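You operate a simulated robot arm through the tools that you are given. There is no shell and no other tool. Be economical: measure what you need, move in short steps, check, and stop when the job is done.

You run a simulated robot arm. Do the job below in one go: nothing can be reset, and whatever is moved stays where it is left.

## Task
Put the yellow pot in the clear tub. Then open the top chest drawer, put the 6 collet from the top of the grey bench in the inside of the top chest drawer and shut the drawer again. Then take the blue thruster on the top of the long bench and put it away on the shelf under the green bench. Then take the black servo on the top of the long bench and put it away on the low right shelf of the rack. Then put the peg board on the top of the long bench away on the table top. The order counts. Set down upright: blue thruster, black servo.

Only the result counts: the job must be done as asked and must still hold three seconds after the hand-in. Knocking over, shifting, dropping, spilling or breaking anything else fails it.

## Robot
A 7-joint arm with a two-finger parallel gripper on a trunk, on a base that drives. Base frame: it is fixed to the floor where the robot stands at the start and does not move with it; the origin is under the middle of the robot, x ahead of it, y to its left, z up; the surface under the hand at the start is at about z = 0.86. Readings come in m, rad, newtons and seconds.
With the tool pointing down near the work surface it reaches from about 0.48 to 0.94 m from the robot's upright axis, wherever it stands. Its first joint turns from -2.897 to 2.897 rad. Places, roughly: black servo (6x3x4 cm) [-2.1, -1, 0.9]; blue thruster (7x7x13 cm) [-1.9, -1.1, 0.9]; clear tub (24x16 cm) [0.58, 0.5, 0.86]; collet [0.5, 0.25, 1]; inside of the top chest drawer [0.1, 0.9, 0.5]; low right shelf of the rack [-2.7, 6.5, 0.6]; peg board [-2, -0.5, 0.75]; shelf under the green bench [-3.7, 0.2, 0.2]; table top [-0.7, 1.7, 0.8]; top chest drawer [0, 0.9, 0.6]; yellow pot (9x9x8 cm) [0.7, -0.1, 0.9]. Payload 3.91 kg.
The TCP is the grasp point between the finger pads, 0.03 m short of the fingertips. In the tool frame z runs along the fingers and y along their closing line. Largest opening 0.11 m; finger width 0.02, thickness 0.01; the body of the gripper, 0.048 by 0.112 m, starts 0.055 m behind the TCP.
Orientation is that of the tool frame in the base frame, as [roll, pitch, yaw] about the fixed x, y, z axes, in that order (R = Rz(yaw) Ry(pitch) Rx(roll)). With the fingers straight down and closing along the base's y, the tool's x points along the base's -x, its y along +y and its z along -z.

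## Interface
- The arm moves only by the tool jog_arm. Its argument "series" is a list of rows, each an object (a shift or turn left out is 0, a gripper value left out holds the last) with "slide": the shift along the tool's x, y, z in m, a list of three; "dr": the turn, a rotation vector about the tool's x, y, z in rad, a list of three; "gripper": the gripper command, from -1 (shut) to 1 (fully open), values between in proportion. In form: [{"slide": [tx, ty, tz], "dr": [ax, ay, az], "gripper": gripper}, ...]. A call has 1 to 8 rows; each row is the pose to reach, as a shift and turn from the pose commanded when the call began, along the tool's axes at that moment. Each row takes 0.2 s and may step no farther than 0.05 m and 0.15 rad from the row before; otherwise, or with a gripper value out of range, the whole call is refused. Where a pose cannot be reached the arm comes as near as it can. A force on the tool above 40 N (or 10 N above the force at the start of the call, whichever is more), or a blocked arm, ends the call early, and 0.2 s more pass. Each finger travels about 0.072 m/s and halts on what it meets, pressing with about 27 N; the grip force reading is that of the motor and also rises with nothing between the fingers. The clock runs only during rows and for 0.2 s after the last one: add rows that repeat a pose to give the fingers time. The reply holds the time, the measured pose of the TCP, the force on the tool along the base axes, the opening and the grip force, in the units named above and with some noise, with the torque about the TCP (base axes, N m) and any sound that the robot's microphone picked up.
- Cameras (640 x 400 px; columns grow to the right, rows downward): "scene" is now at [0.2219, 0.0721, 1.293]; the picture's right is [0.79, -0.62, 0.00], its down [-0.48, -0.61, -0.63] and it looks along [0.39, 0.50, -0.78] (base axes); focal length 214 px, centre (320, 200). "wrist" rides on the gripper at [0.073, 0.017, -0.103] in the tool frame; the picture's right is [-0.23, 0.97, 0.00], its down [-0.76, -0.18, -0.62] and it looks along [-0.61, -0.14, 0.78] (tool axes); focal length 222 px, centre (320, 200). There is no depth. A picture from a camera that has moved, and an enlarged one, comes with that camera's place and axes in the base frame and with its lens. The place of the scene camera against the robot may be out by one fixed shift of up to 0.018 m in any direction.
- snapshot(camera): a new picture of that camera. No time passes.
- lift_body(by): slides the trunk up (or, below 0, down) by that many m; the arm and the scene camera ride with it, the base frame stays. It gives what a move gives, with no picture.
- drive_base(legs): drives the robot by 1 to 6 legs, each [ahead, left, turn to the left] in m, m and rad, along the robot's own axes; the way and the turn of a leg run together, so that a leg with both is an arc; at most 1.5 m and 3.142 rad a leg. The arm and the cameras ride along, it lands a little off, and it stops where it bumps. It gives what a move gives.
- turn_head(pan, tilt): turns the head with the scene camera to pan (to the left, within 1.501 rad either way) and tilt (down, from -0.506 to 1.204), counted from straight ahead of the robot. It gives what a move gives.
- close_up(camera, box): a new picture of the part [left, top, right, bottom] of that camera's present view, enlarged. No time passes.
- sign_off(): hands the job in; it is judged then, once.

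Go step by step. Nothing tells you exact positions but the pictures and the camera data: compare them with the known pose of the tool, close in by small moves and look again before you grip or let go. The budget is 186 turns and 156 pictures, counting those below and the enlarged ones. Unless the task says otherwise, let go and move clear before handing in, and close with one line.

The tools are called after ">>>" by a JSON object that holds its "name" and its "arguments". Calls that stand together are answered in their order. jog_arm: Moves the arm, as the interface text tells. Its arguments: {"type":"object","properties":{"series":{"type":"array","items":{"type":"object","properties":{"slide":{"type":"array","items":{"type":"number"}},"dr":{"type":"array","items":{"type":"number"}},"gripper":{"type":"number"}}}}},"required":["series"]} The other tools are called the same way: lift_body (by) slides the trunk up or down; drive_base (legs) drives the base; turn_head (pan, tilt) turns the head that bears the scene camera; snapshot (camera) takes a picture; close_up (camera, box) takes an enlarged picture of a part of a camera's view; sign_off () hands the job in.

At the start:

```text
time_s: 0.0
tcp_pos: [0.2716, 0.3974, 1.0956]
tcp_rot: [-3.138, -0.002, 3.141]
contact_force: [0.1, -0.2, 0.0]
wrist_torque: [-0.04, 0.03, 0.03]
opening: 0.11
grasp_force: 0.0
trunk travel left (down, up): [-0.5, 0.182]
robot x, y, heading: [-0.0003, -0.0002, 0.001]
head pan, tilt: [0.906, 0.89]
```

scene: 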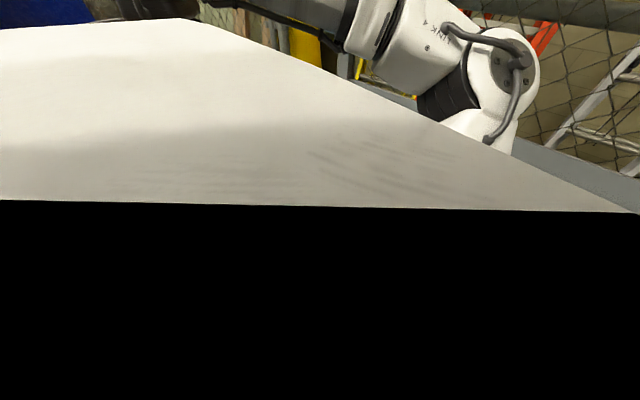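
wrist: 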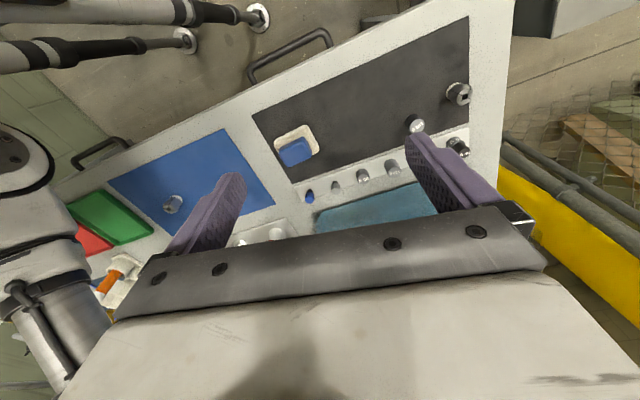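

I see mostly the robot's own arm in the scene view and part of a bench in the wrist view. I'll turn the head ahead to see the work area.

>>> {"name": "turn_head", "arguments": {"pan": 0.0, "tilt": 0.7}}

>>> {"name": "snapshot", "arguments": {"camera": "scene"}}

```text
time_s: 1.2
tcp_pos: [0.2714, 0.3976, 1.0955]
tcp_rot: [-3.141, 0.0, -3.142]
contact_force: [-0.6, 0.6, -0.7]
wrist_torque: [0.01, 0.02, -0.02]
opening: 0.11
grasp_force: 0.1
trunk travel left (down, up): [-0.5, 0.182]
robot x, y, heading: [-0.0004, -0.0009, -0.001]
head pan, tilt: [0.0, 0.7]
```

```text
153 pictures are left
camera scene: at [0.2599, 0.0123, 1.3084], right [0.0, -1.0, 0.0], down [-0.64, 0.0, -0.76], along [0.76, 0.0, -0.64], focal length 214 px, centre (320, 200)
```

scene: 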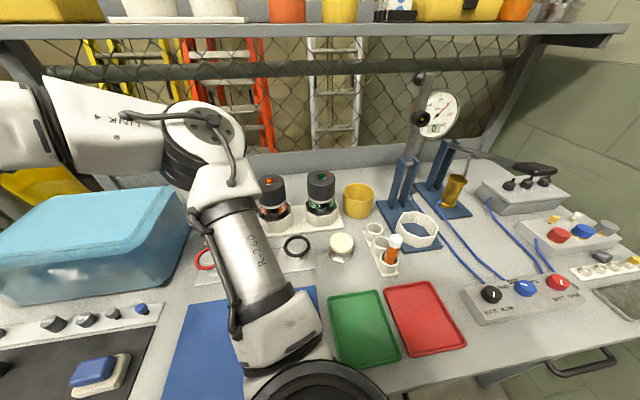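

The yellow pot sits at about (0.74,-0.10), and the tub is left behind the arm. I'll take enlarged looks to find the collets and tub.

>>> {"name": "close_up", "arguments": {"camera": "scene", "box": [180, 150, 480, 340]}}

>>> {"name": "turn_head", "arguments": {"pan": 0.7, "tilt": 0.8}}

>>> {"name": "snapshot", "arguments": {"camera": "scene"}}

>>> {"name": "close_up", "arguments": {"camera": "wrist", "box": [60, 60, 500, 300]}}

```text
2.11 times, centred on (330, 245) of scene
camera zoom: at [0.2599, 0.0123, 1.3084], right [0.0, -1.0, 0.0], down [-0.64, 0.0, -0.76], along [0.76, 0.0, -0.64], focal length 452 px, centre (299, 105)
```

zoom: 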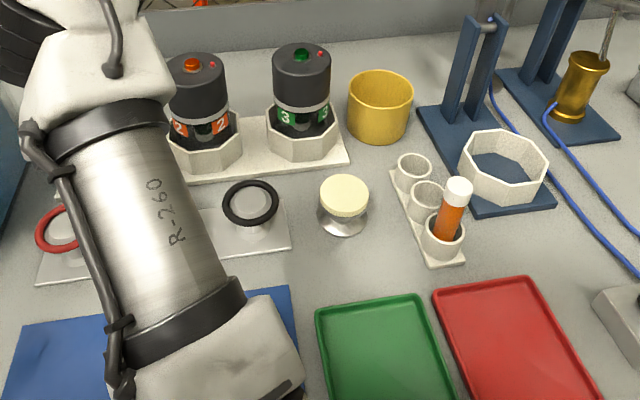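

```text
time_s: 2.3
tcp_pos: [0.2713, 0.3986, 1.0944]
tcp_rot: [3.141, 0.001, 3.14]
contact_force: [-0.1, 0.3, 0.2]
wrist_torque: [-0.01, -0.03, -0.02]
opening: 0.1097
grasp_force: 0.1
trunk travel left (down, up): [-0.5, 0.182]
robot x, y, heading: [-0.0004, -0.0004, -0.003]
head pan, tilt: [0.7, 0.799]
```

```text
151 pictures are left
camera scene: at [0.2368, 0.0641, 1.3002], right [0.64, -0.77, 0.0], down [-0.55, -0.46, -0.7], along [0.53, 0.45, -0.72], focal length 214 px, centre (320, 200)
```

scene: 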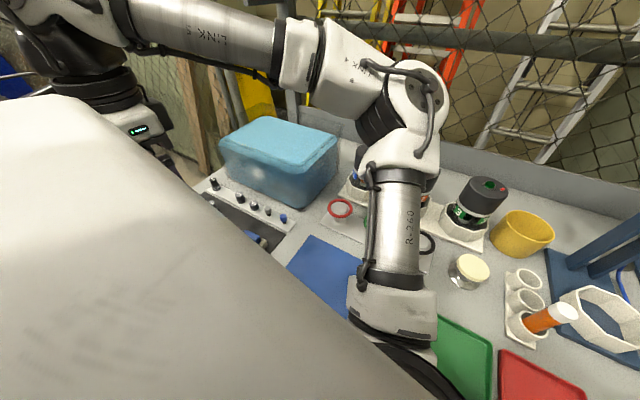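

```text
1.45 times, centred on (280, 180) of wrist
camera zoom: at [0.1977, 0.4141, 1.1981], right [0.23, 0.97, 0.0], down [0.76, -0.18, 0.62], along [0.61, -0.14, -0.78], focal length 323 px, centre (378, 229)
```

zoom: 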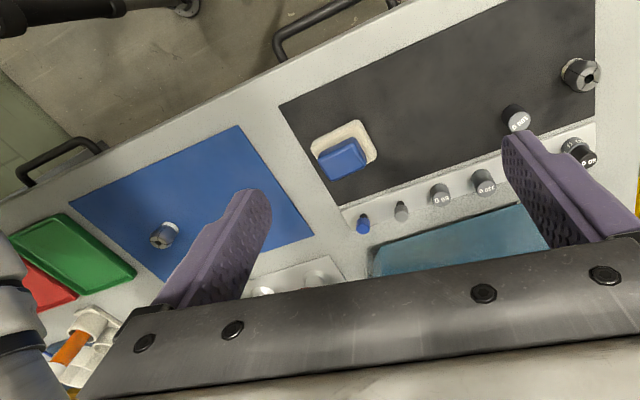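

Candidate collets: one on the blue mat, one on the black mat. Let me enlarge both.

>>> {"name": "close_up", "arguments": {"camera": "wrist", "box": [120, 170, 220, 232]}}

>>> {"name": "close_up", "arguments": {"camera": "wrist", "box": [390, 70, 490, 170]}}

>>> {"name": "close_up", "arguments": {"camera": "scene", "box": [180, 100, 460, 300]}}

```text
6.40 times, centred on (170, 201) of wrist
camera zoom: at [0.1977, 0.4141, 1.1981], right [0.23, 0.97, 0.0], down [0.76, -0.18, 0.62], along [0.61, -0.14, -0.78], focal length 1422 px, centre (1280, 194)
```

zoom: 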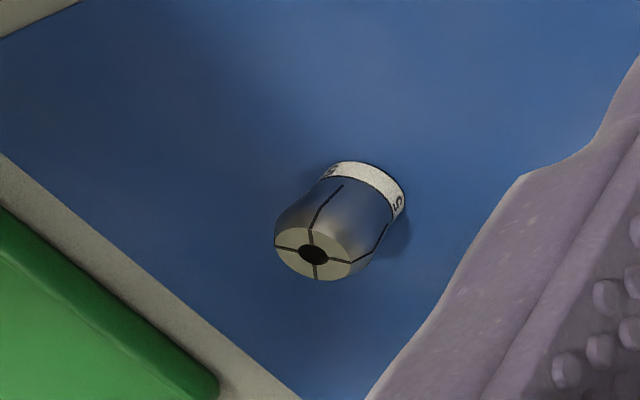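

```text
4.00 times, centred on (440, 120) of wrist
camera zoom: at [0.1977, 0.4141, 1.1981], right [0.23, 0.97, 0.0], down [0.76, -0.18, 0.62], along [0.61, -0.14, -0.78], focal length 888 px, centre (-160, 520)
```

zoom: 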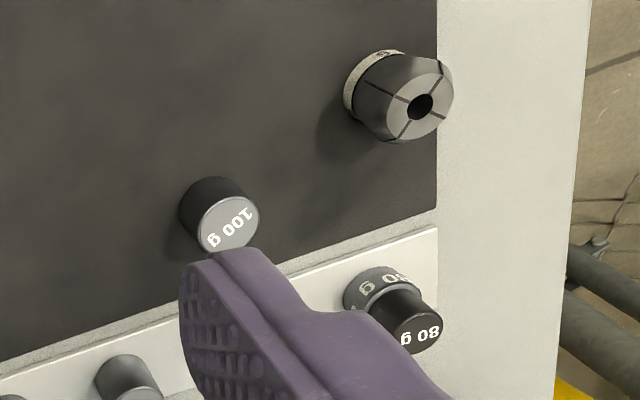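

```text
2.00 times, centred on (320, 200) of scene
camera zoom: at [0.2368, 0.0641, 1.3002], right [0.64, -0.77, 0.0], down [-0.55, -0.46, -0.7], along [0.53, 0.45, -0.72], focal length 429 px, centre (320, 200)
```

zoom: 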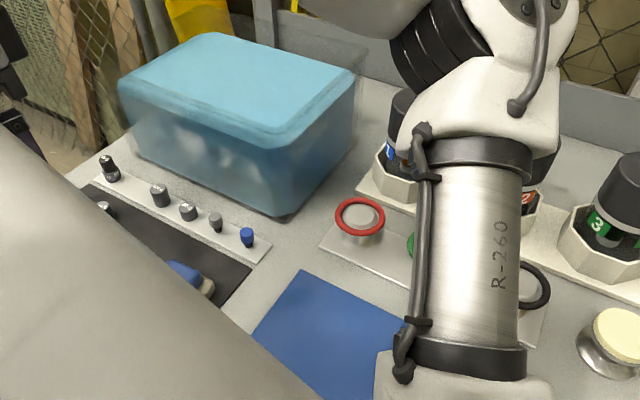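

The tub seems to carry a blue lid. I'll raise the arm and move it to view the tub and collets from above with the wrist camera.

>>> {"name": "jog_arm", "arguments": {"series": [{"slide": [0, 0, -0.05]}, {"slide": [0, 0, -0.1]}, {"slide": [-0.04, 0.02, -0.12]}, {"slide": [-0.08, 0.04, -0.14]}, {"slide": [-0.11, 0.06, -0.15]}, {"slide": [-0.11, 0.06, -0.15]}]}}

>>> {"name": "snapshot", "arguments": {"camera": "wrist"}}

>>> {"name": "snapshot", "arguments": {"camera": "scene"}}

```text
time_s: 3.7
tcp_pos: [0.3677, 0.4403, 1.1631]
tcp_rot: [3.138, -0.001, -3.141]
contact_force: [0.0, -0.2, 0.5]
wrist_torque: [0.01, 0.01, -0.01]
opening: 0.11
grasp_force: 0.0
out of reach, approached as far as the arm can: row 2, 3, 4, 5, 6
trunk travel left (down, up): [-0.5, 0.182]
robot x, y, heading: [-0.0029, 0.001, -0.003]
head pan, tilt: [0.7, 0.799]
```

```text
146 pictures are left
camera wrist: at [0.2941, 0.4564, 1.2663], right [0.23, 0.97, 0.0], down [0.76, -0.18, 0.62], along [0.61, -0.14, -0.78], focal length 222 px, centre (320, 200)
```

wrist: 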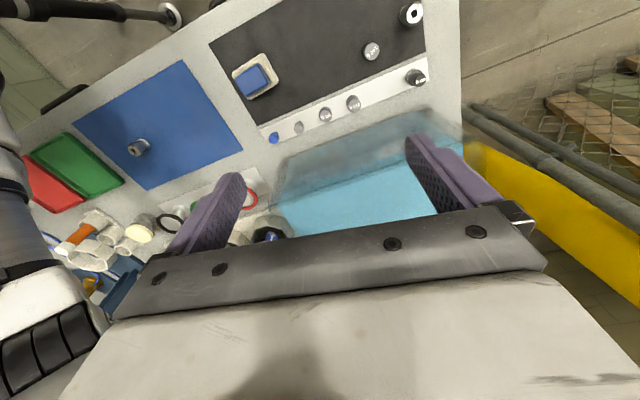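

```text
145 pictures are left
camera scene: at [0.2368, 0.0642, 1.3002], right [0.64, -0.76, 0.0], down [-0.55, -0.46, -0.7], along [0.53, 0.45, -0.72], focal length 214 px, centre (320, 200)
```

scene: 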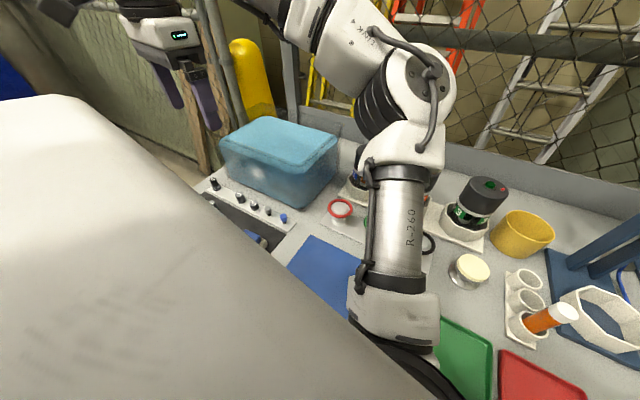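

I need more height. Raise the trunk and look again.

>>> {"name": "lift_body", "arguments": {"by": 0.17}}

>>> {"name": "turn_head", "arguments": {"pan": 0.6, "tilt": 0.8}}

>>> {"name": "snapshot", "arguments": {"camera": "scene"}}

>>> {"name": "close_up", "arguments": {"camera": "wrist", "box": [200, 0, 520, 220]}}

```text
time_s: 5.6
tcp_pos: [0.3674, 0.4397, 1.3336]
tcp_rot: [3.138, -0.001, -3.141]
contact_force: [0.6, 0.0, -0.3]
wrist_torque: [0.02, -0.01, -0.03]
opening: 0.1098
grasp_force: 0.1
trunk travel left (down, up): [-0.67, 0.012]
robot x, y, heading: [0.0024, 0.0006, -0.005]
head pan, tilt: [0.7, 0.799]
```

```text
time_s: 6.3
tcp_pos: [0.3663, 0.4403, 1.3335]
tcp_rot: [3.138, -0.002, 3.141]
contact_force: [0.7, -0.3, -0.4]
wrist_torque: [-0.02, 0.01, -0.01]
opening: 0.11
grasp_force: 0.0
trunk travel left (down, up): [-0.67, 0.012]
robot x, y, heading: [0.0016, -0.0024, -0.002]
head pan, tilt: [0.6, 0.799]
```

```text
144 pictures are left
camera scene: at [0.2415, 0.0578, 1.4702], right [0.57, -0.82, 0.0], down [-0.59, -0.41, -0.7], along [0.58, 0.39, -0.72], focal length 214 px, centre (320, 200)
```

scene: 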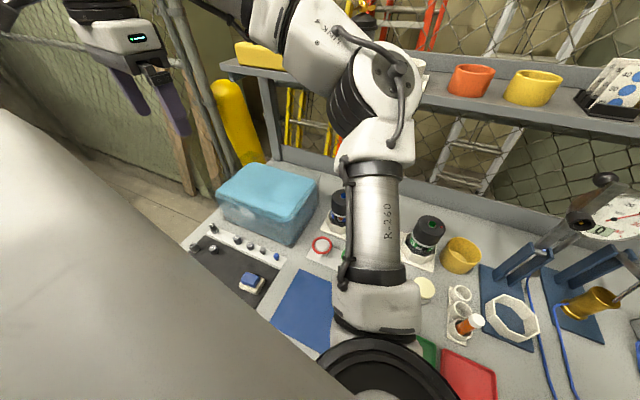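

```text
1.82 times, centred on (360, 110) of wrist
camera zoom: at [0.2938, 0.4562, 1.4363], right [0.23, 0.97, 0.0], down [0.76, -0.18, 0.62], along [0.61, -0.14, -0.78], focal length 404 px, centre (247, 364)
```

zoom: 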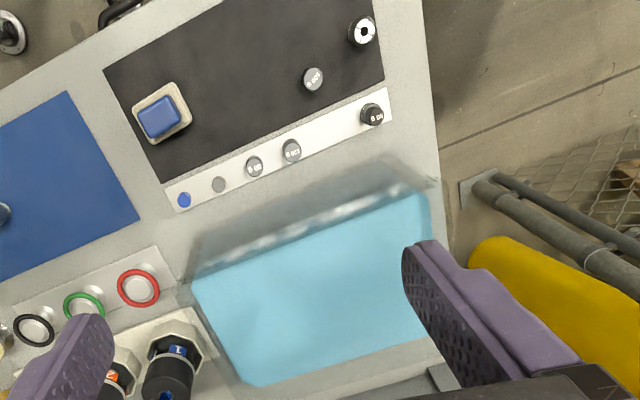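

I locate the tub lid top at roughly z 0.975, centred near (0.60,0.50). I'll zoom in on the lid and on the collets.

>>> {"name": "close_up", "arguments": {"camera": "wrist", "box": [280, 90, 460, 220]}}

>>> {"name": "close_up", "arguments": {"camera": "scene", "box": [190, 140, 350, 240]}}

>>> {"name": "close_up", "arguments": {"camera": "wrist", "box": [360, 0, 400, 30]}}

>>> {"name": "close_up", "arguments": {"camera": "wrist", "box": [180, 100, 220, 130]}}

```text
3.08 times, centred on (370, 155) of wrist
camera zoom: at [0.2938, 0.4562, 1.4363], right [0.23, 0.97, 0.0], down [0.76, -0.18, 0.62], along [0.61, -0.14, -0.78], focal length 684 px, centre (166, 338)
```

zoom: 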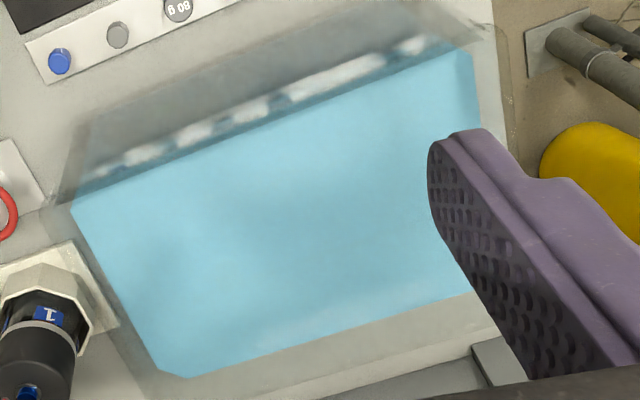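

```text
4.00 times, centred on (270, 190) of scene
camera zoom: at [0.2415, 0.0578, 1.4702], right [0.57, -0.82, 0.0], down [-0.59, -0.41, -0.7], along [0.58, 0.39, -0.72], focal length 858 px, centre (520, 240)
```

zoom: 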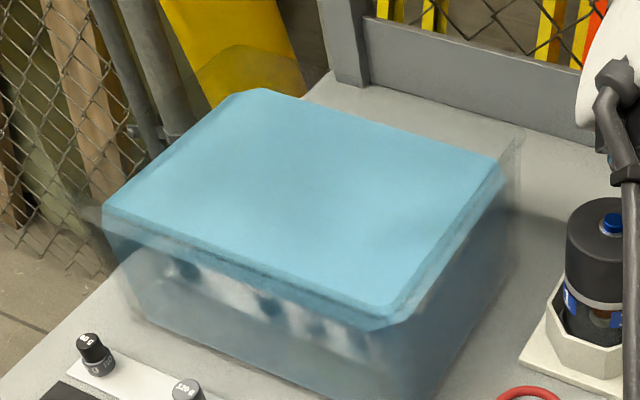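

```text
13.33 times, centred on (380, 15) of wrist
camera zoom: at [0.2938, 0.4562, 1.4363], right [0.23, 0.97, 0.0], down [0.76, -0.18, 0.62], along [0.61, -0.14, -0.78], focal length 2962 px, centre (-480, 2667)
```

zoom: 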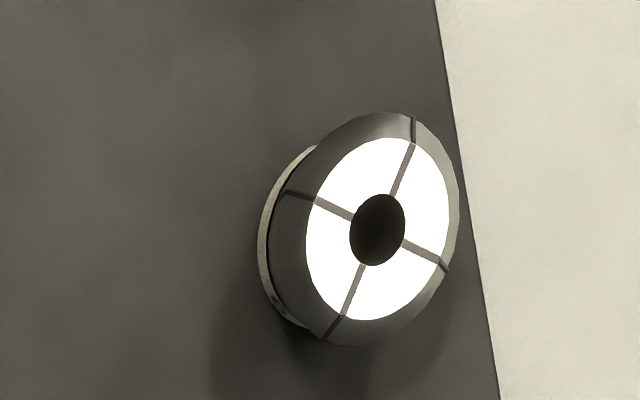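

```text
13.33 times, centred on (200, 115) of wrist
camera zoom: at [0.2938, 0.4562, 1.4363], right [0.23, 0.97, 0.0], down [0.76, -0.18, 0.62], along [0.61, -0.14, -0.78], focal length 2962 px, centre (1920, 1333)
```

zoom: 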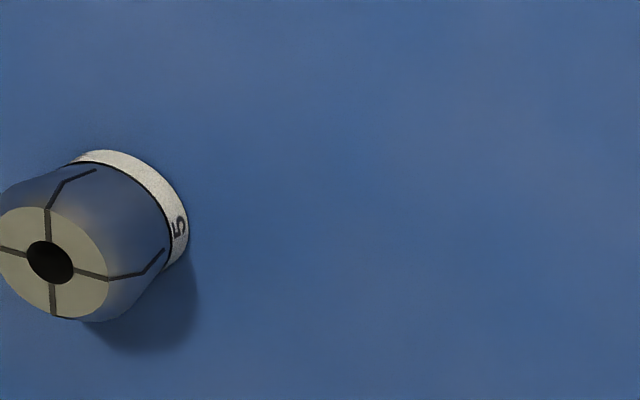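

The blue-mat collet is marked 5; the black-mat one's number is hidden. I'll swing the wrist camera to view the tub along +y from nearer.

>>> {"name": "jog_arm", "arguments": {"series": [{"slide": [-0.03, -0.01, 0.0], "dr": [0, 0, -0.15]}, {"slide": [-0.06, -0.03, 0.01], "dr": [0, 0, -0.3]}, {"slide": [-0.09, -0.04, 0.02], "dr": [0, 0, -0.45]}, {"slide": [-0.12, -0.06, 0.03], "dr": [0, 0, -0.6]}, {"slide": [-0.15, -0.07, 0.04], "dr": [0, 0, -0.75]}, {"slide": [-0.18, -0.08, 0.05], "dr": [0, 0, -0.9]}, {"slide": [-0.2, -0.1, 0.05], "dr": [0, 0, -1.05]}, {"slide": [-0.21, -0.12, 0.05], "dr": [0, 0, -1.2]}]}}

>>> {"name": "jog_arm", "arguments": {"series": [{"slide": [0, 0, 0], "dr": [0, 0, -0.13]}, {"slide": [0, 0, 0], "dr": [0, 0, -0.26]}, {"slide": [0, 0, 0], "dr": [0, 0, -0.37]}]}}

>>> {"name": "snapshot", "arguments": {"camera": "wrist"}}

>>> {"name": "snapshot", "arguments": {"camera": "scene"}}

```text
time_s: 8.1
tcp_pos: [0.5771, 0.3189, 1.282]
tcp_rot: [3.138, 0.003, -1.939]
contact_force: [0.4, 0.2, -0.1]
wrist_torque: [-0.01, -0.06, 0.02]
opening: 0.1101
grasp_force: 0.0
trunk travel left (down, up): [-0.67, 0.012]
robot x, y, heading: [-0.0007, -0.0006, 0.006]
head pan, tilt: [0.6, 0.799]
```

```text
time_s: 8.9
tcp_pos: [0.5568, 0.3202, 1.2734]
tcp_rot: [3.14, 0.006, -1.574]
contact_force: [-0.4, -0.2, -0.5]
wrist_torque: [-0.02, 0.01, 0.03]
opening: 0.1099
grasp_force: 0.1
out of reach, approached as far as the arm can: row 3
trunk travel left (down, up): [-0.67, 0.012]
robot x, y, heading: [-0.0, -0.0012, 0.002]
head pan, tilt: [0.6, 0.799]
```

```text
138 pictures are left
camera wrist: at [0.5397, 0.2469, 1.3757], right [-0.97, 0.23, 0.0], down [0.18, 0.76, 0.63], along [0.14, 0.61, -0.78], focal length 222 px, centre (320, 200)
```

wrist: 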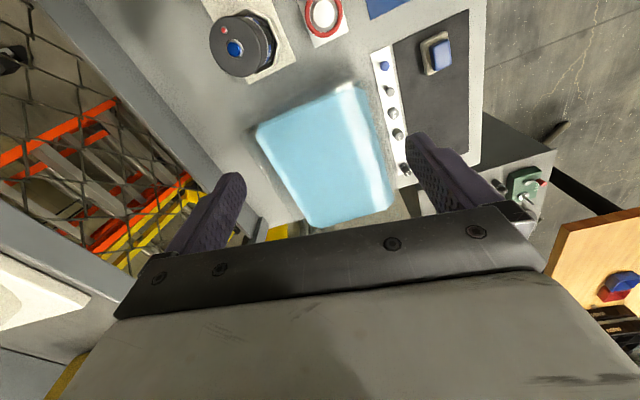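

```text
137 pictures are left
camera scene: at [0.2415, 0.0579, 1.4702], right [0.56, -0.83, 0.0], down [-0.59, -0.41, -0.7], along [0.58, 0.39, -0.72], focal length 214 px, centre (320, 200)
```

scene: 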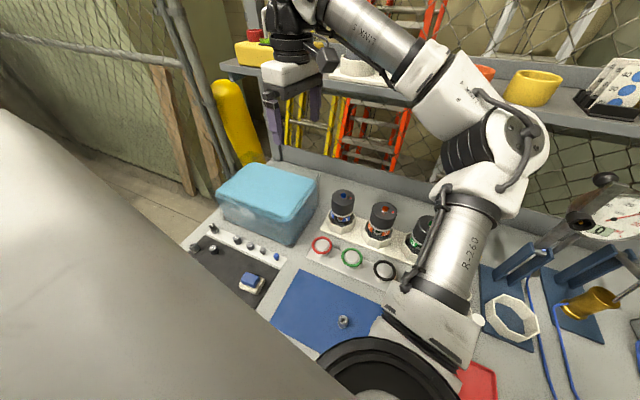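

>>> {"name": "close_up", "arguments": {"camera": "wrist", "box": [220, 60, 440, 240]}}

>>> {"name": "close_up", "arguments": {"camera": "scene", "box": [170, 150, 350, 270]}}

```text
2.22 times, centred on (330, 150) of wrist
camera zoom: at [0.5397, 0.2469, 1.3757], right [-0.97, 0.23, 0.0], down [0.18, 0.76, 0.63], along [0.14, 0.61, -0.78], focal length 494 px, centre (298, 311)
```

zoom: 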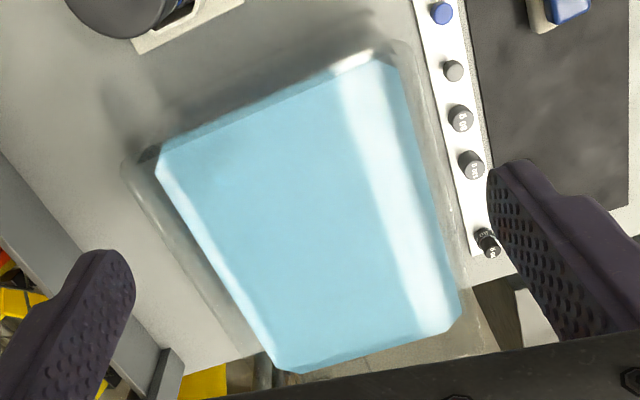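

```text
3.33 times, centred on (260, 210) of scene
camera zoom: at [0.2415, 0.0579, 1.4702], right [0.56, -0.83, 0.0], down [-0.59, -0.41, -0.7], along [0.58, 0.39, -0.72], focal length 715 px, centre (520, 167)
```

zoom: 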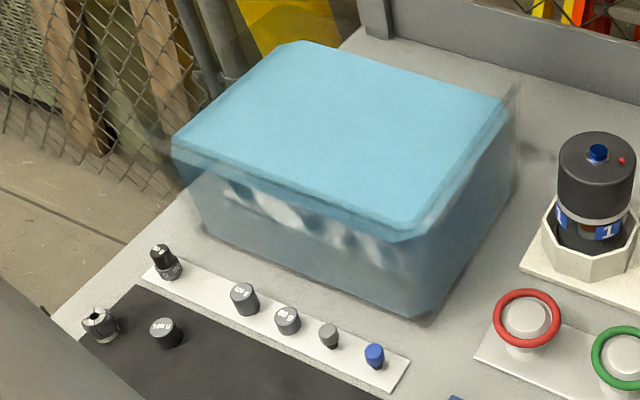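

I can't yet tell whether the blue is a lid or contents. I'll go lower for an oblique view of the tub side.

>>> {"name": "jog_arm", "arguments": {"series": [{"slide": [0.03, 0.015, 0.03]}, {"slide": [0.06, 0.03, 0.06]}, {"slide": [0.08, 0.03, 0.1]}, {"slide": [0.08, 0.03, 0.14]}, {"slide": [0.08, 0.03, 0.18]}, {"slide": [0.08, 0.03, 0.2]}]}}

>>> {"name": "snapshot", "arguments": {"camera": "wrist"}}

```text
time_s: 10.3
tcp_pos: [0.527, 0.2416, 1.0738]
tcp_rot: [3.14, 0.003, -1.571]
contact_force: [0.3, 0.0, 0.6]
wrist_torque: [0.01, 0.04, -0.02]
opening: 0.11
grasp_force: 0.1
trunk travel left (down, up): [-0.67, 0.012]
robot x, y, heading: [-0.0022, 0.0001, 0.0]
head pan, tilt: [0.6, 0.799]
```

```text
134 pictures are left
camera wrist: at [0.51, 0.1692, 1.1764], right [-0.97, 0.23, 0.0], down [0.18, 0.76, 0.63], along [0.14, 0.61, -0.78], focal length 222 px, centre (320, 200)
```

wrist: 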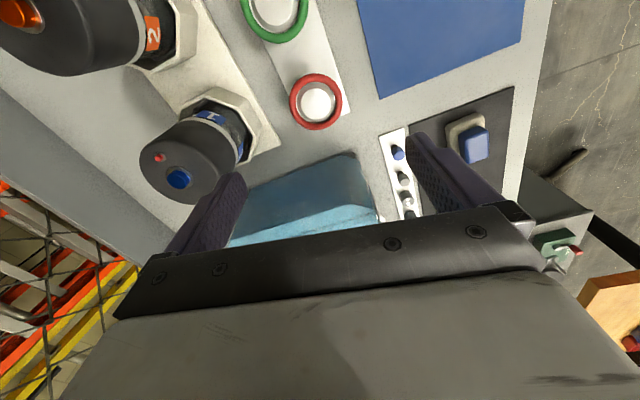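

>>> {"name": "jog_arm", "arguments": {"series": [{"slide": [0.03, 0.0, 0.0], "dr": [0, -0.15, 0]}, {"slide": [0.06, 0.0, 0.0], "dr": [0, -0.3, 0]}, {"slide": [0.09, 0.0, 0.0], "dr": [0, -0.45, 0]}, {"slide": [0.12, 0.0, 0.0], "dr": [0, -0.6, 0]}, {"slide": [0.14, 0.0, 0.0], "dr": [0, -0.75, 0]}, {"slide": [0.14, 0.0, 0.0], "dr": [0, -0.75, 0]}]}}

>>> {"name": "snapshot", "arguments": {"camera": "wrist"}}

```text
time_s: 11.9
tcp_pos: [0.4876, 0.0849, 1.1293]
tcp_rot: [-3.141, 0.755, -1.68]
contact_force: [0.9, 0.6, -0.5]
wrist_torque: [-0.01, -0.01, 0.01]
opening: 0.1101
grasp_force: 0.0
out of reach, approached as far as the arm can: row 3, 4, 5, 6
trunk travel left (down, up): [-0.67, 0.012]
robot x, y, heading: [-0.0044, -0.0029, -0.069]
head pan, tilt: [0.6, 0.799]
stopped in row 6: the arm was blocked; the commanded pose is now the measured one
```

```text
133 pictures are left
camera wrist: at [0.457, -0.0368, 1.1541], right [-0.95, 0.27, 0.16], down [0.19, 0.11, 0.98], along [0.25, 0.96, -0.15], focal length 222 px, centre (320, 200)
```

wrist: 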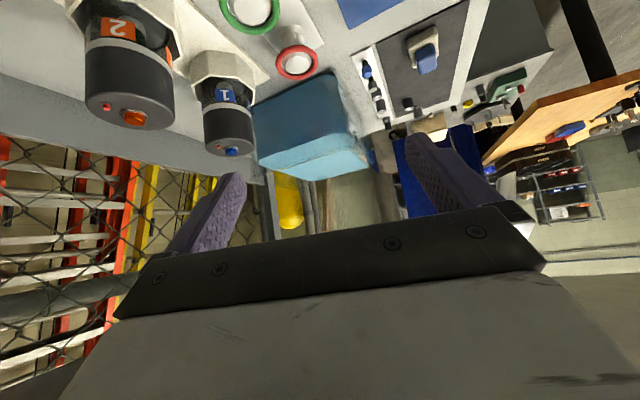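

The arm was blocked and the base turned slightly. I'll check the tub from here and the scene for anything touched.

>>> {"name": "close_up", "arguments": {"camera": "wrist", "box": [230, 50, 390, 190]}}

>>> {"name": "snapshot", "arguments": {"camera": "scene"}}

```text
2.86 times, centred on (310, 120) of wrist
camera zoom: at [0.457, -0.0368, 1.1541], right [-0.95, 0.27, 0.16], down [0.19, 0.11, 0.98], along [0.25, 0.96, -0.15], focal length 635 px, centre (349, 429)
```

zoom: 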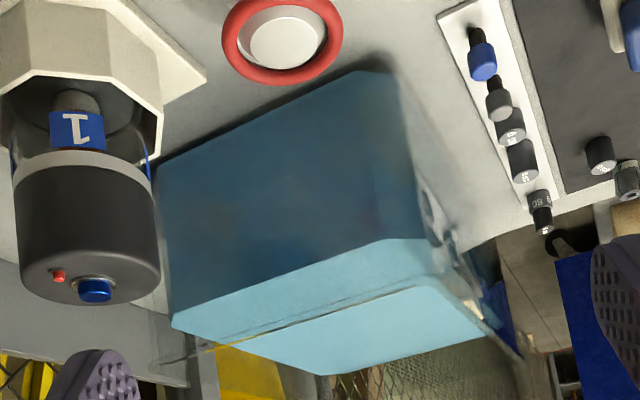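

```text
131 pictures are left
camera scene: at [0.2306, 0.0377, 1.4733], right [0.51, -0.86, 0.0], down [-0.61, -0.36, -0.7], along [0.61, 0.35, -0.71], focal length 214 px, centre (320, 200)
```

scene: 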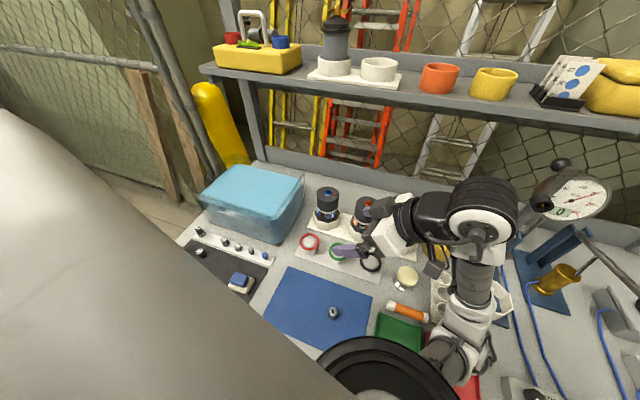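

>>> {"name": "close_up", "arguments": {"camera": "scene", "box": [360, 240, 540, 390]}}

```text
2.67 times, centred on (450, 315) of scene
camera zoom: at [0.2306, 0.0377, 1.4733], right [0.51, -0.86, 0.0], down [-0.61, -0.36, -0.7], along [0.61, 0.35, -0.71], focal length 572 px, centre (-27, -107)
```

zoom: 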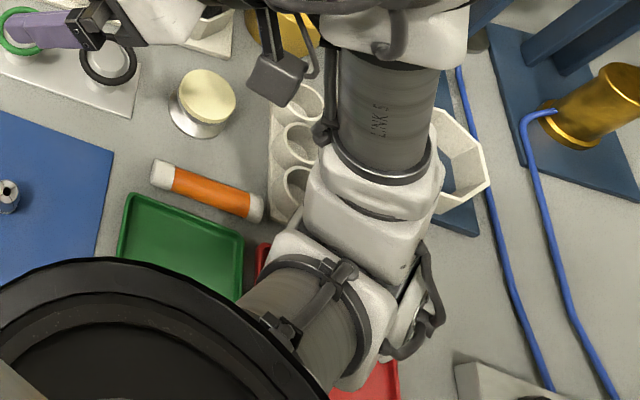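

The arm's forearm knocked the orange tube out of its holder; I'll have to put it back. First, unwind the arm upward.

>>> {"name": "jog_arm", "arguments": {"series": [{"slide": [-0.03, 0, -0.03], "dr": [0, 0.1, 0]}, {"slide": [-0.06, 0, -0.05], "dr": [0, 0.22, 0]}, {"slide": [-0.09, -0.005, -0.04], "dr": [0, 0.36, 0]}, {"slide": [-0.12, -0.01, -0.02], "dr": [0, 0.5, 0]}, {"slide": [-0.15, -0.015, 0.0], "dr": [0, 0.63, 0]}, {"slide": [-0.17, -0.02, 0.02], "dr": [0, 0.755, 0]}]}}

>>> {"name": "snapshot", "arguments": {"camera": "scene"}}

```text
time_s: 13.3
tcp_pos: [0.529, 0.227, 1.2225]
tcp_rot: [3.134, -0.002, -1.668]
contact_force: [0.2, 0.3, 0.1]
wrist_torque: [0.01, 0.0, -0.01]
opening: 0.11
grasp_force: 0.1
trunk travel left (down, up): [-0.67, 0.012]
robot x, y, heading: [-0.0026, 0.0015, -0.067]
head pan, tilt: [0.6, 0.799]
```

```text
129 pictures are left
camera scene: at [0.2402, 0.0405, 1.4702], right [0.51, -0.86, 0.0], down [-0.62, -0.37, -0.7], along [0.6, 0.35, -0.72], focal length 214 px, centre (320, 200)
```

scene: 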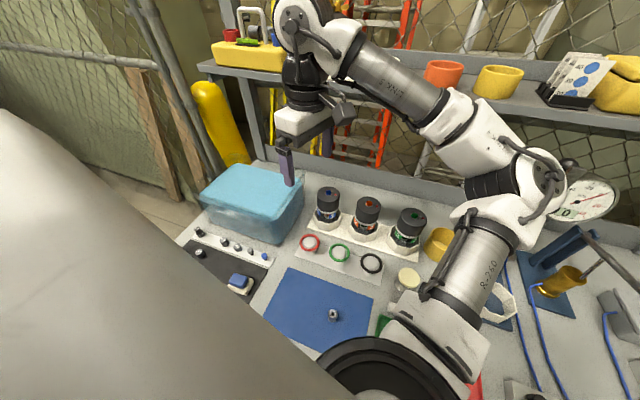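

>>> {"name": "turn_head", "arguments": {"pan": 0.0, "tilt": 0.85}}

>>> {"name": "snapshot", "arguments": {"camera": "scene"}}

```text
time_s: 14.3
tcp_pos: [0.5286, 0.226, 1.2238]
tcp_rot: [3.131, 0.001, -1.669]
contact_force: [0.8, 0.2, -0.4]
wrist_torque: [0.04, 0.0, 0.01]
opening: 0.1098
grasp_force: 0.1
trunk travel left (down, up): [-0.67, 0.012]
robot x, y, heading: [-0.0022, -0.001, -0.069]
head pan, tilt: [0.0, 0.85]
```

```text
128 pictures are left
camera scene: at [0.249, -0.0064, 1.4662], right [-0.07, -1.0, 0.0], down [-0.75, 0.05, -0.66], along [0.66, -0.04, -0.75], focal length 214 px, centre (320, 200)
```

scene: 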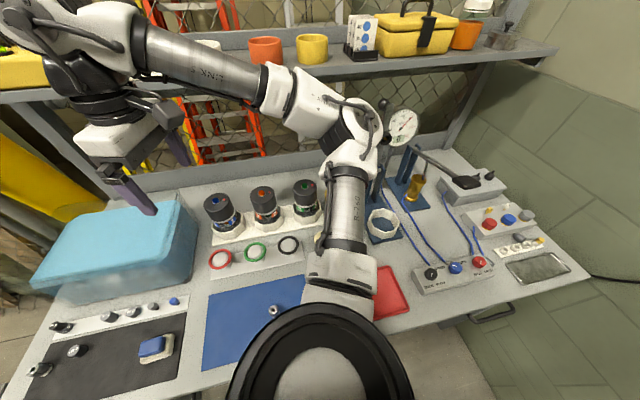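

I'll retract the arm to the left-back so the holder and tube become visible, then check.

>>> {"name": "jog_arm", "arguments": {"series": [{"slide": [-0.02, 0.02, -0.03], "dr": [0, 0, 0.15]}, {"slide": [-0.05, 0.045, -0.05], "dr": [0, 0, 0.3]}, {"slide": [-0.08, 0.07, -0.07], "dr": [0, 0, 0.45]}, {"slide": [-0.11, 0.095, -0.08], "dr": [0, 0, 0.6]}, {"slide": [-0.14, 0.12, -0.09], "dr": [0, 0, 0.75]}, {"slide": [-0.16, 0.145, -0.1], "dr": [0, 0, 0.9]}, {"slide": [-0.18, 0.165, -0.1], "dr": [0, 0, 1.05]}, {"slide": [-0.19, 0.18, -0.1], "dr": [0, 0, 1.2]}]}}

>>> {"name": "drive_base", "arguments": {"legs": [[0, 0, 0.067]]}}

>>> {"name": "snapshot", "arguments": {"camera": "scene"}}

```text
time_s: 16.1
tcp_pos: [0.3699, 0.4333, 1.3271]
tcp_rot: [3.138, -0.009, -2.872]
contact_force: [-0.2, -0.2, 0.5]
wrist_torque: [0.0, 0.01, 0.0]
opening: 0.1102
grasp_force: 0.1
trunk travel left (down, up): [-0.67, 0.012]
robot x, y, heading: [-0.003, -0.0021, -0.065]
head pan, tilt: [0.0, 0.85]
```

```text
time_s: 16.9
tcp_pos: [0.339, 0.4567, 1.326]
tcp_rot: [3.139, -0.009, -2.802]
contact_force: [0.0, -0.1, -0.3]
wrist_torque: [-0.02, 0.0, 0.01]
opening: 0.1101
grasp_force: 0.0
trunk travel left (down, up): [-0.67, 0.012]
robot x, y, heading: [-0.0034, 0.0013, 0.001]
head pan, tilt: [0.0, 0.85]
```

```text
127 pictures are left
camera scene: at [0.2494, 0.0107, 1.4662], right [0.0, -1.0, 0.0], down [-0.75, 0.0, -0.66], along [0.66, 0.0, -0.75], focal length 214 px, centre (320, 200)
```

scene: 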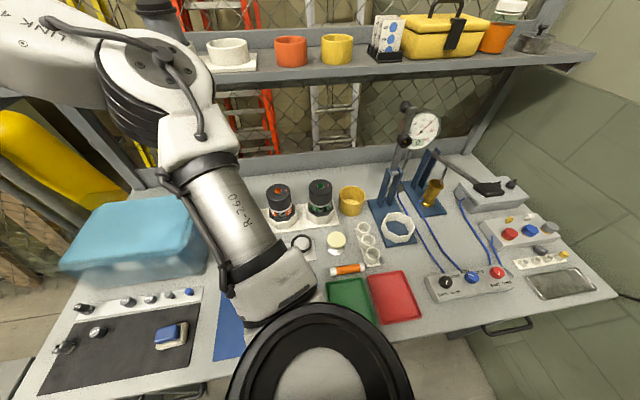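

>>> {"name": "close_up", "arguments": {"camera": "scene", "box": [300, 190, 440, 310]}}

>>> {"name": "close_up", "arguments": {"camera": "scene", "box": [40, 180, 240, 400]}}

>>> {"name": "close_up", "arguments": {"camera": "scene", "box": [480, 190, 600, 310]}}

```text
3.33 times, centred on (370, 250) of scene
camera zoom: at [0.2494, 0.0107, 1.4662], right [0.0, -1.0, 0.0], down [-0.75, 0.0, -0.66], along [0.66, 0.0, -0.75], focal length 715 px, centre (153, 33)
```

zoom: 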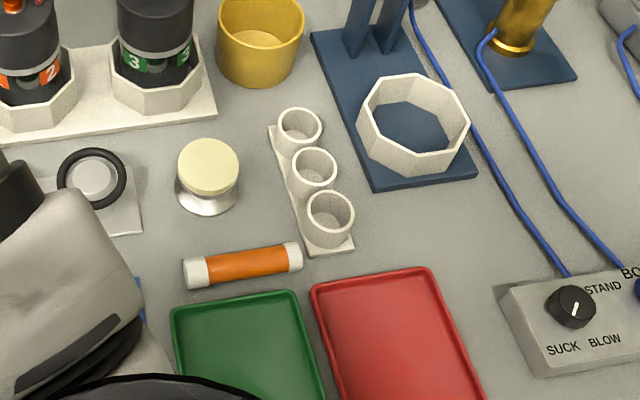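

```text
1.82 times, centred on (140, 290) of scene
camera zoom: at [0.2494, 0.0107, 1.4662], right [0.0, -1.0, 0.0], down [-0.75, 0.0, -0.66], along [0.66, 0.0, -0.75], focal length 390 px, centre (647, 36)
```

zoom: 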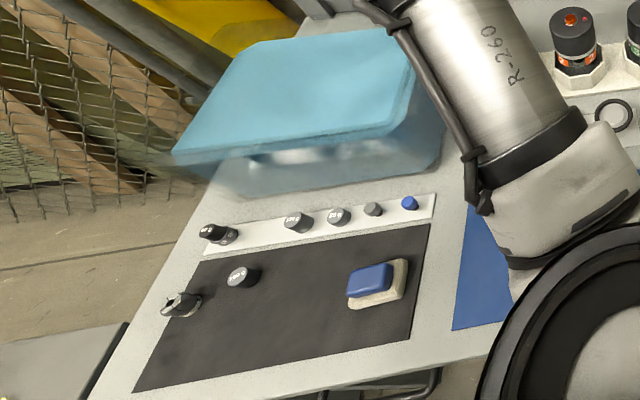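

```text
3.33 times, centred on (540, 250) of scene
camera zoom: at [0.2494, 0.0107, 1.4662], right [0.0, -1.0, 0.0], down [-0.75, 0.0, -0.66], along [0.66, 0.0, -0.75], focal length 715 px, centre (-413, 33)
```

zoom: 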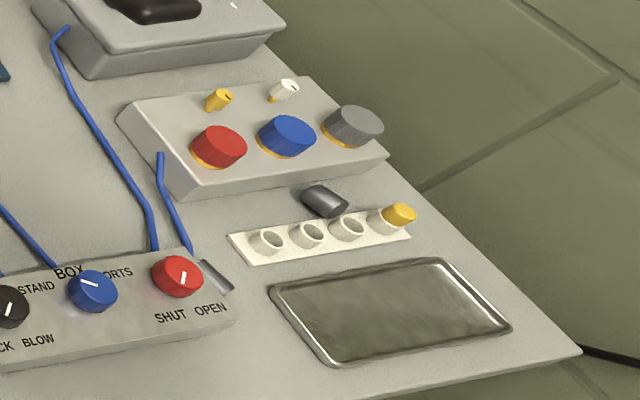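

The holder is unmoved, and the tube lies nearby and can be restored. First I want a clear near view of the tub top.

>>> {"name": "jog_arm", "arguments": {"series": [{"slide": [-0.035, -0.01, 0.0], "dr": [0, 0, 0.1]}, {"slide": [-0.07, -0.025, 0.02], "dr": [0, 0, 0.2]}, {"slide": [-0.105, -0.035, 0.05], "dr": [0, 0, 0.3]}, {"slide": [-0.14, -0.05, 0.09], "dr": [0, 0, 0.34]}, {"slide": [-0.165, -0.06, 0.13], "dr": [0, 0, 0.34]}, {"slide": [-0.188, -0.067, 0.17], "dr": [0, 0, 0.34]}, {"slide": [-0.188, -0.067, 0.18], "dr": [0, 0, 0.34]}]}}

>>> {"name": "snapshot", "arguments": {"camera": "wrist"}}

>>> {"name": "turn_head", "arguments": {"pan": 0.6, "tilt": 0.8}}

>>> {"name": "snapshot", "arguments": {"camera": "scene"}}

```text
refused: row 4 steps farther than a row can; nothing moved
```

```text
123 pictures are left
camera wrist: at [0.2664, 0.4488, 1.4298], right [-0.11, 0.99, 0.0], down [0.78, 0.09, 0.62], along [0.61, 0.07, -0.79], focal length 222 px, centre (320, 200)
```

wrist: 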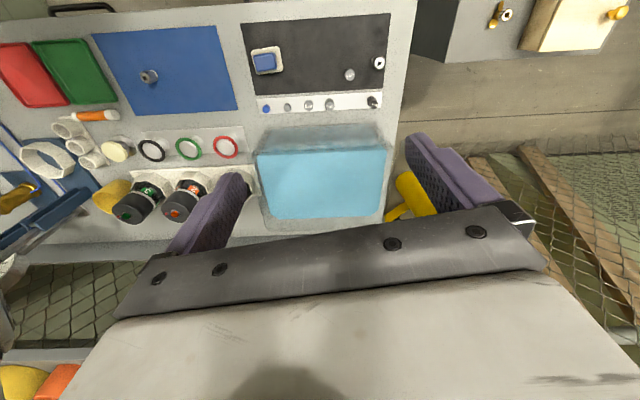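

```text
time_s: 17.9
tcp_pos: [0.3392, 0.4558, 1.3267]
tcp_rot: [3.137, -0.01, -2.802]
contact_force: [0.2, 0.8, 0.1]
wrist_torque: [0.01, -0.02, 0.0]
opening: 0.1097
grasp_force: 0.0
trunk travel left (down, up): [-0.67, 0.012]
robot x, y, heading: [-0.0035, -0.0031, 0.0]
head pan, tilt: [0.6, 0.799]
```

```text
122 pictures are left
camera scene: at [0.2379, 0.0558, 1.4702], right [0.57, -0.82, 0.0], down [-0.59, -0.41, -0.7], along [0.57, 0.39, -0.72], focal length 214 px, centre (320, 200)
```

scene: 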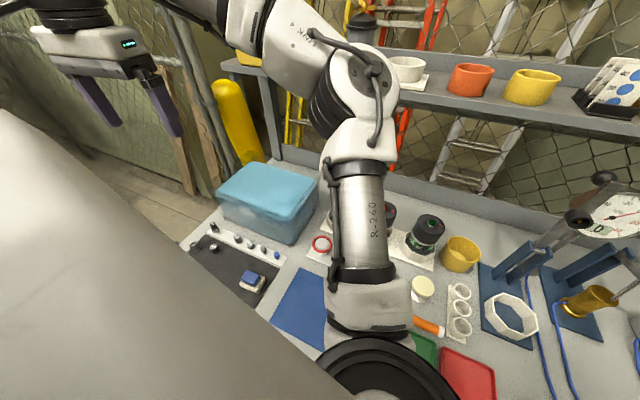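

>>> {"name": "jog_arm", "arguments": {"series": [{"slide": [-0.035, -0.01, 0.0], "dr": [0, 0, 0.1]}, {"slide": [-0.07, -0.025, 0.02], "dr": [0, 0, 0.2]}, {"slide": [-0.105, -0.035, 0.045], "dr": [0, 0, 0.3]}, {"slide": [-0.135, -0.045, 0.075], "dr": [0, 0, 0.34]}, {"slide": [-0.16, -0.055, 0.11], "dr": [0, 0, 0.34]}, {"slide": [-0.175, -0.063, 0.145], "dr": [0, 0, 0.34]}, {"slide": [-0.188, -0.067, 0.18], "dr": [0, 0, 0.34]}]}}

>>> {"name": "snapshot", "arguments": {"camera": "wrist"}}

>>> {"name": "snapshot", "arguments": {"camera": "scene"}}

```text
time_s: 19.5
tcp_pos: [0.5397, 0.4593, 1.1426]
tcp_rot: [3.141, -0.01, -3.14]
contact_force: [0.6, -0.2, 0.4]
wrist_torque: [0.0, 0.0, -0.02]
opening: 0.1101
grasp_force: 0.1
trunk travel left (down, up): [-0.67, 0.012]
robot x, y, heading: [-0.0047, -0.0036, 0.004]
head pan, tilt: [0.6, 0.799]
```

```text
121 pictures are left
camera wrist: at [0.468, 0.4758, 1.2461], right [0.23, 0.97, 0.0], down [0.77, -0.18, 0.62], along [0.6, -0.14, -0.79], focal length 222 px, centre (320, 200)
```

wrist: 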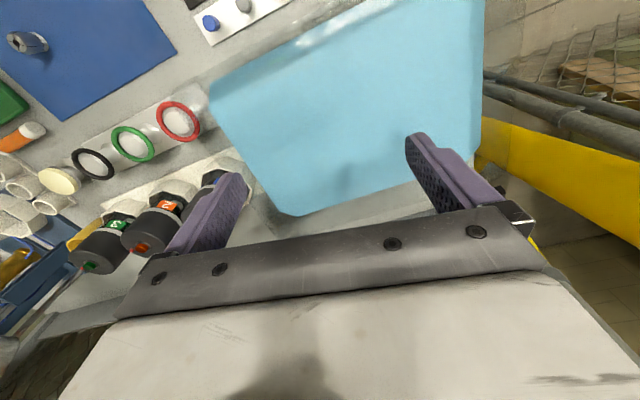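

```text
120 pictures are left
camera scene: at [0.2384, 0.0561, 1.4701], right [0.57, -0.82, 0.0], down [-0.59, -0.41, -0.7], along [0.57, 0.39, -0.72], focal length 214 px, centre (320, 200)
```

scene: 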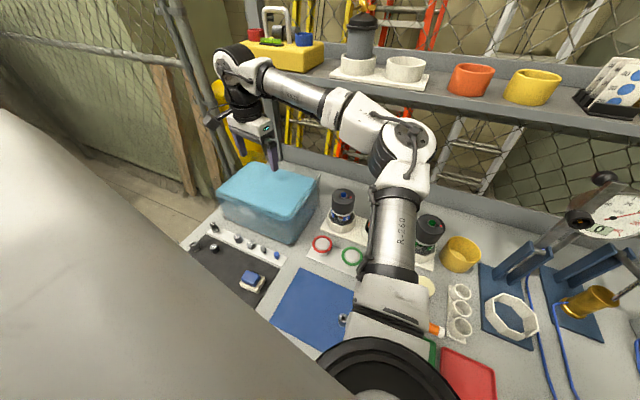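

The blue is a plate-like lid over the tub. To see its edge from the side I'll retract, back off and lower the trunk for a low view.

>>> {"name": "jog_arm", "arguments": {"series": [{"slide": [0.01, 0, -0.04]}, {"slide": [0.04, 0, -0.08]}, {"slide": [0.08, 0, -0.11]}, {"slide": [0.12, 0, -0.13]}, {"slide": [0.16, 0, -0.15]}]}}

>>> {"name": "drive_base", "arguments": {"legs": [[-0.5, 0, 0]]}}

>>> {"name": "lift_body", "arguments": {"by": -0.35}}

>>> {"name": "turn_head", "arguments": {"pan": 0.35, "tilt": 0.2}}

>>> {"name": "snapshot", "arguments": {"camera": "scene"}}

```text
time_s: 20.7
tcp_pos: [0.3805, 0.457, 1.2955]
tcp_rot: [3.141, -0.009, 3.141]
contact_force: [-0.2, 0.0, 0.6]
wrist_torque: [0.0, -0.01, -0.05]
opening: 0.1101
grasp_force: 0.1
trunk travel left (down, up): [-0.67, 0.012]
robot x, y, heading: [-0.0026, -0.0042, 0.003]
head pan, tilt: [0.6, 0.799]
```

```text
time_s: 23.7
tcp_pos: [-0.1274, 0.4573, 1.2966]
tcp_rot: [-3.141, -0.009, -3.139]
contact_force: [0.2, 0.5, 0.2]
wrist_torque: [0.01, -0.04, 0.0]
opening: 0.1103
grasp_force: 0.1
trunk travel left (down, up): [-0.67, 0.012]
robot x, y, heading: [-0.5134, -0.0044, 0.009]
head pan, tilt: [0.6, 0.799]
```

```text
time_s: 27.1
tcp_pos: [-0.1253, 0.4571, 0.9454]
tcp_rot: [3.141, -0.011, -3.139]
contact_force: [1.1, -0.3, 0.1]
wrist_torque: [-0.02, 0.01, -0.03]
opening: 0.11
grasp_force: 0.1
trunk travel left (down, up): [-0.32, 0.362]
robot x, y, heading: [-0.5112, -0.0042, 0.009]
head pan, tilt: [0.6, 0.799]
```

```text
time_s: 28.1
tcp_pos: [-0.1256, 0.4579, 0.9459]
tcp_rot: [3.141, -0.01, -3.138]
contact_force: [-0.1, 0.1, -0.3]
wrist_torque: [0.06, 0.02, -0.01]
opening: 0.1103
grasp_force: 0.1
trunk travel left (down, up): [-0.32, 0.362]
robot x, y, heading: [-0.508, -0.0036, 0.009]
head pan, tilt: [0.351, 0.201]
```

```text
119 pictures are left
camera scene: at [-0.248, 0.0417, 1.1738], right [0.35, -0.94, 0.0], down [-0.19, -0.07, -0.98], along [0.92, 0.34, -0.2], focal length 214 px, centre (320, 200)
```

scene: 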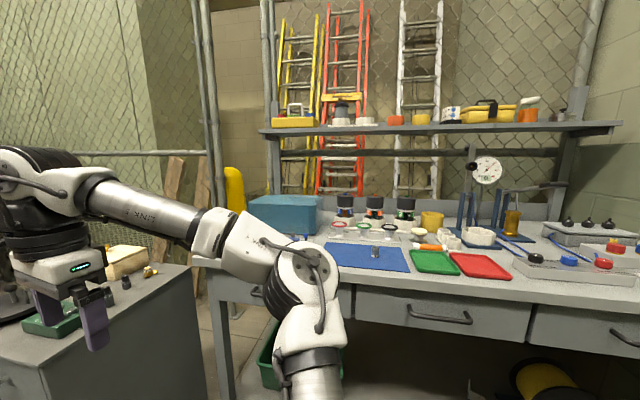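

>>> {"name": "close_up", "arguments": {"camera": "scene", "box": [230, 180, 350, 255]}}

>>> {"name": "close_up", "arguments": {"camera": "scene", "box": [0, 210, 240, 400]}}

```text
5.33 times, centred on (290, 218) of scene
camera zoom: at [-0.248, 0.0417, 1.1738], right [0.35, -0.94, 0.0], down [-0.19, -0.07, -0.98], along [0.92, 0.34, -0.2], focal length 1144 px, centre (480, 107)
```

zoom: 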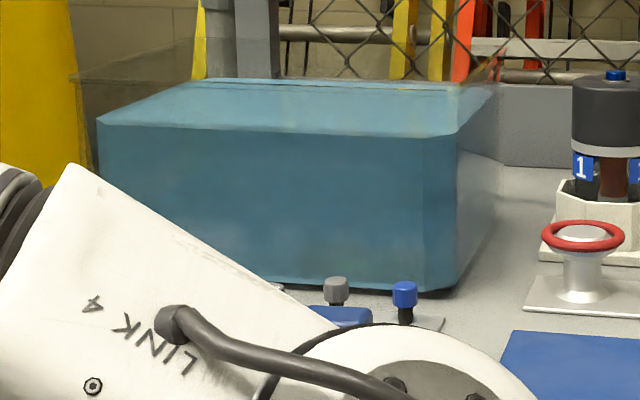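

```text
2.11 times, centred on (120, 305) of scene
camera zoom: at [-0.248, 0.0417, 1.1738], right [0.35, -0.94, 0.0], down [-0.19, -0.07, -0.98], along [0.92, 0.34, -0.2], focal length 452 px, centre (741, -21)
```

zoom: 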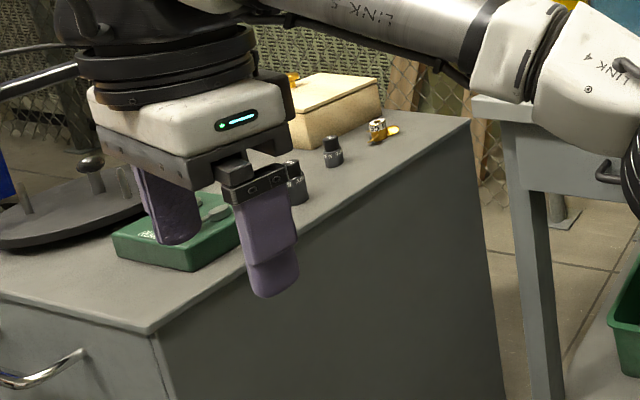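

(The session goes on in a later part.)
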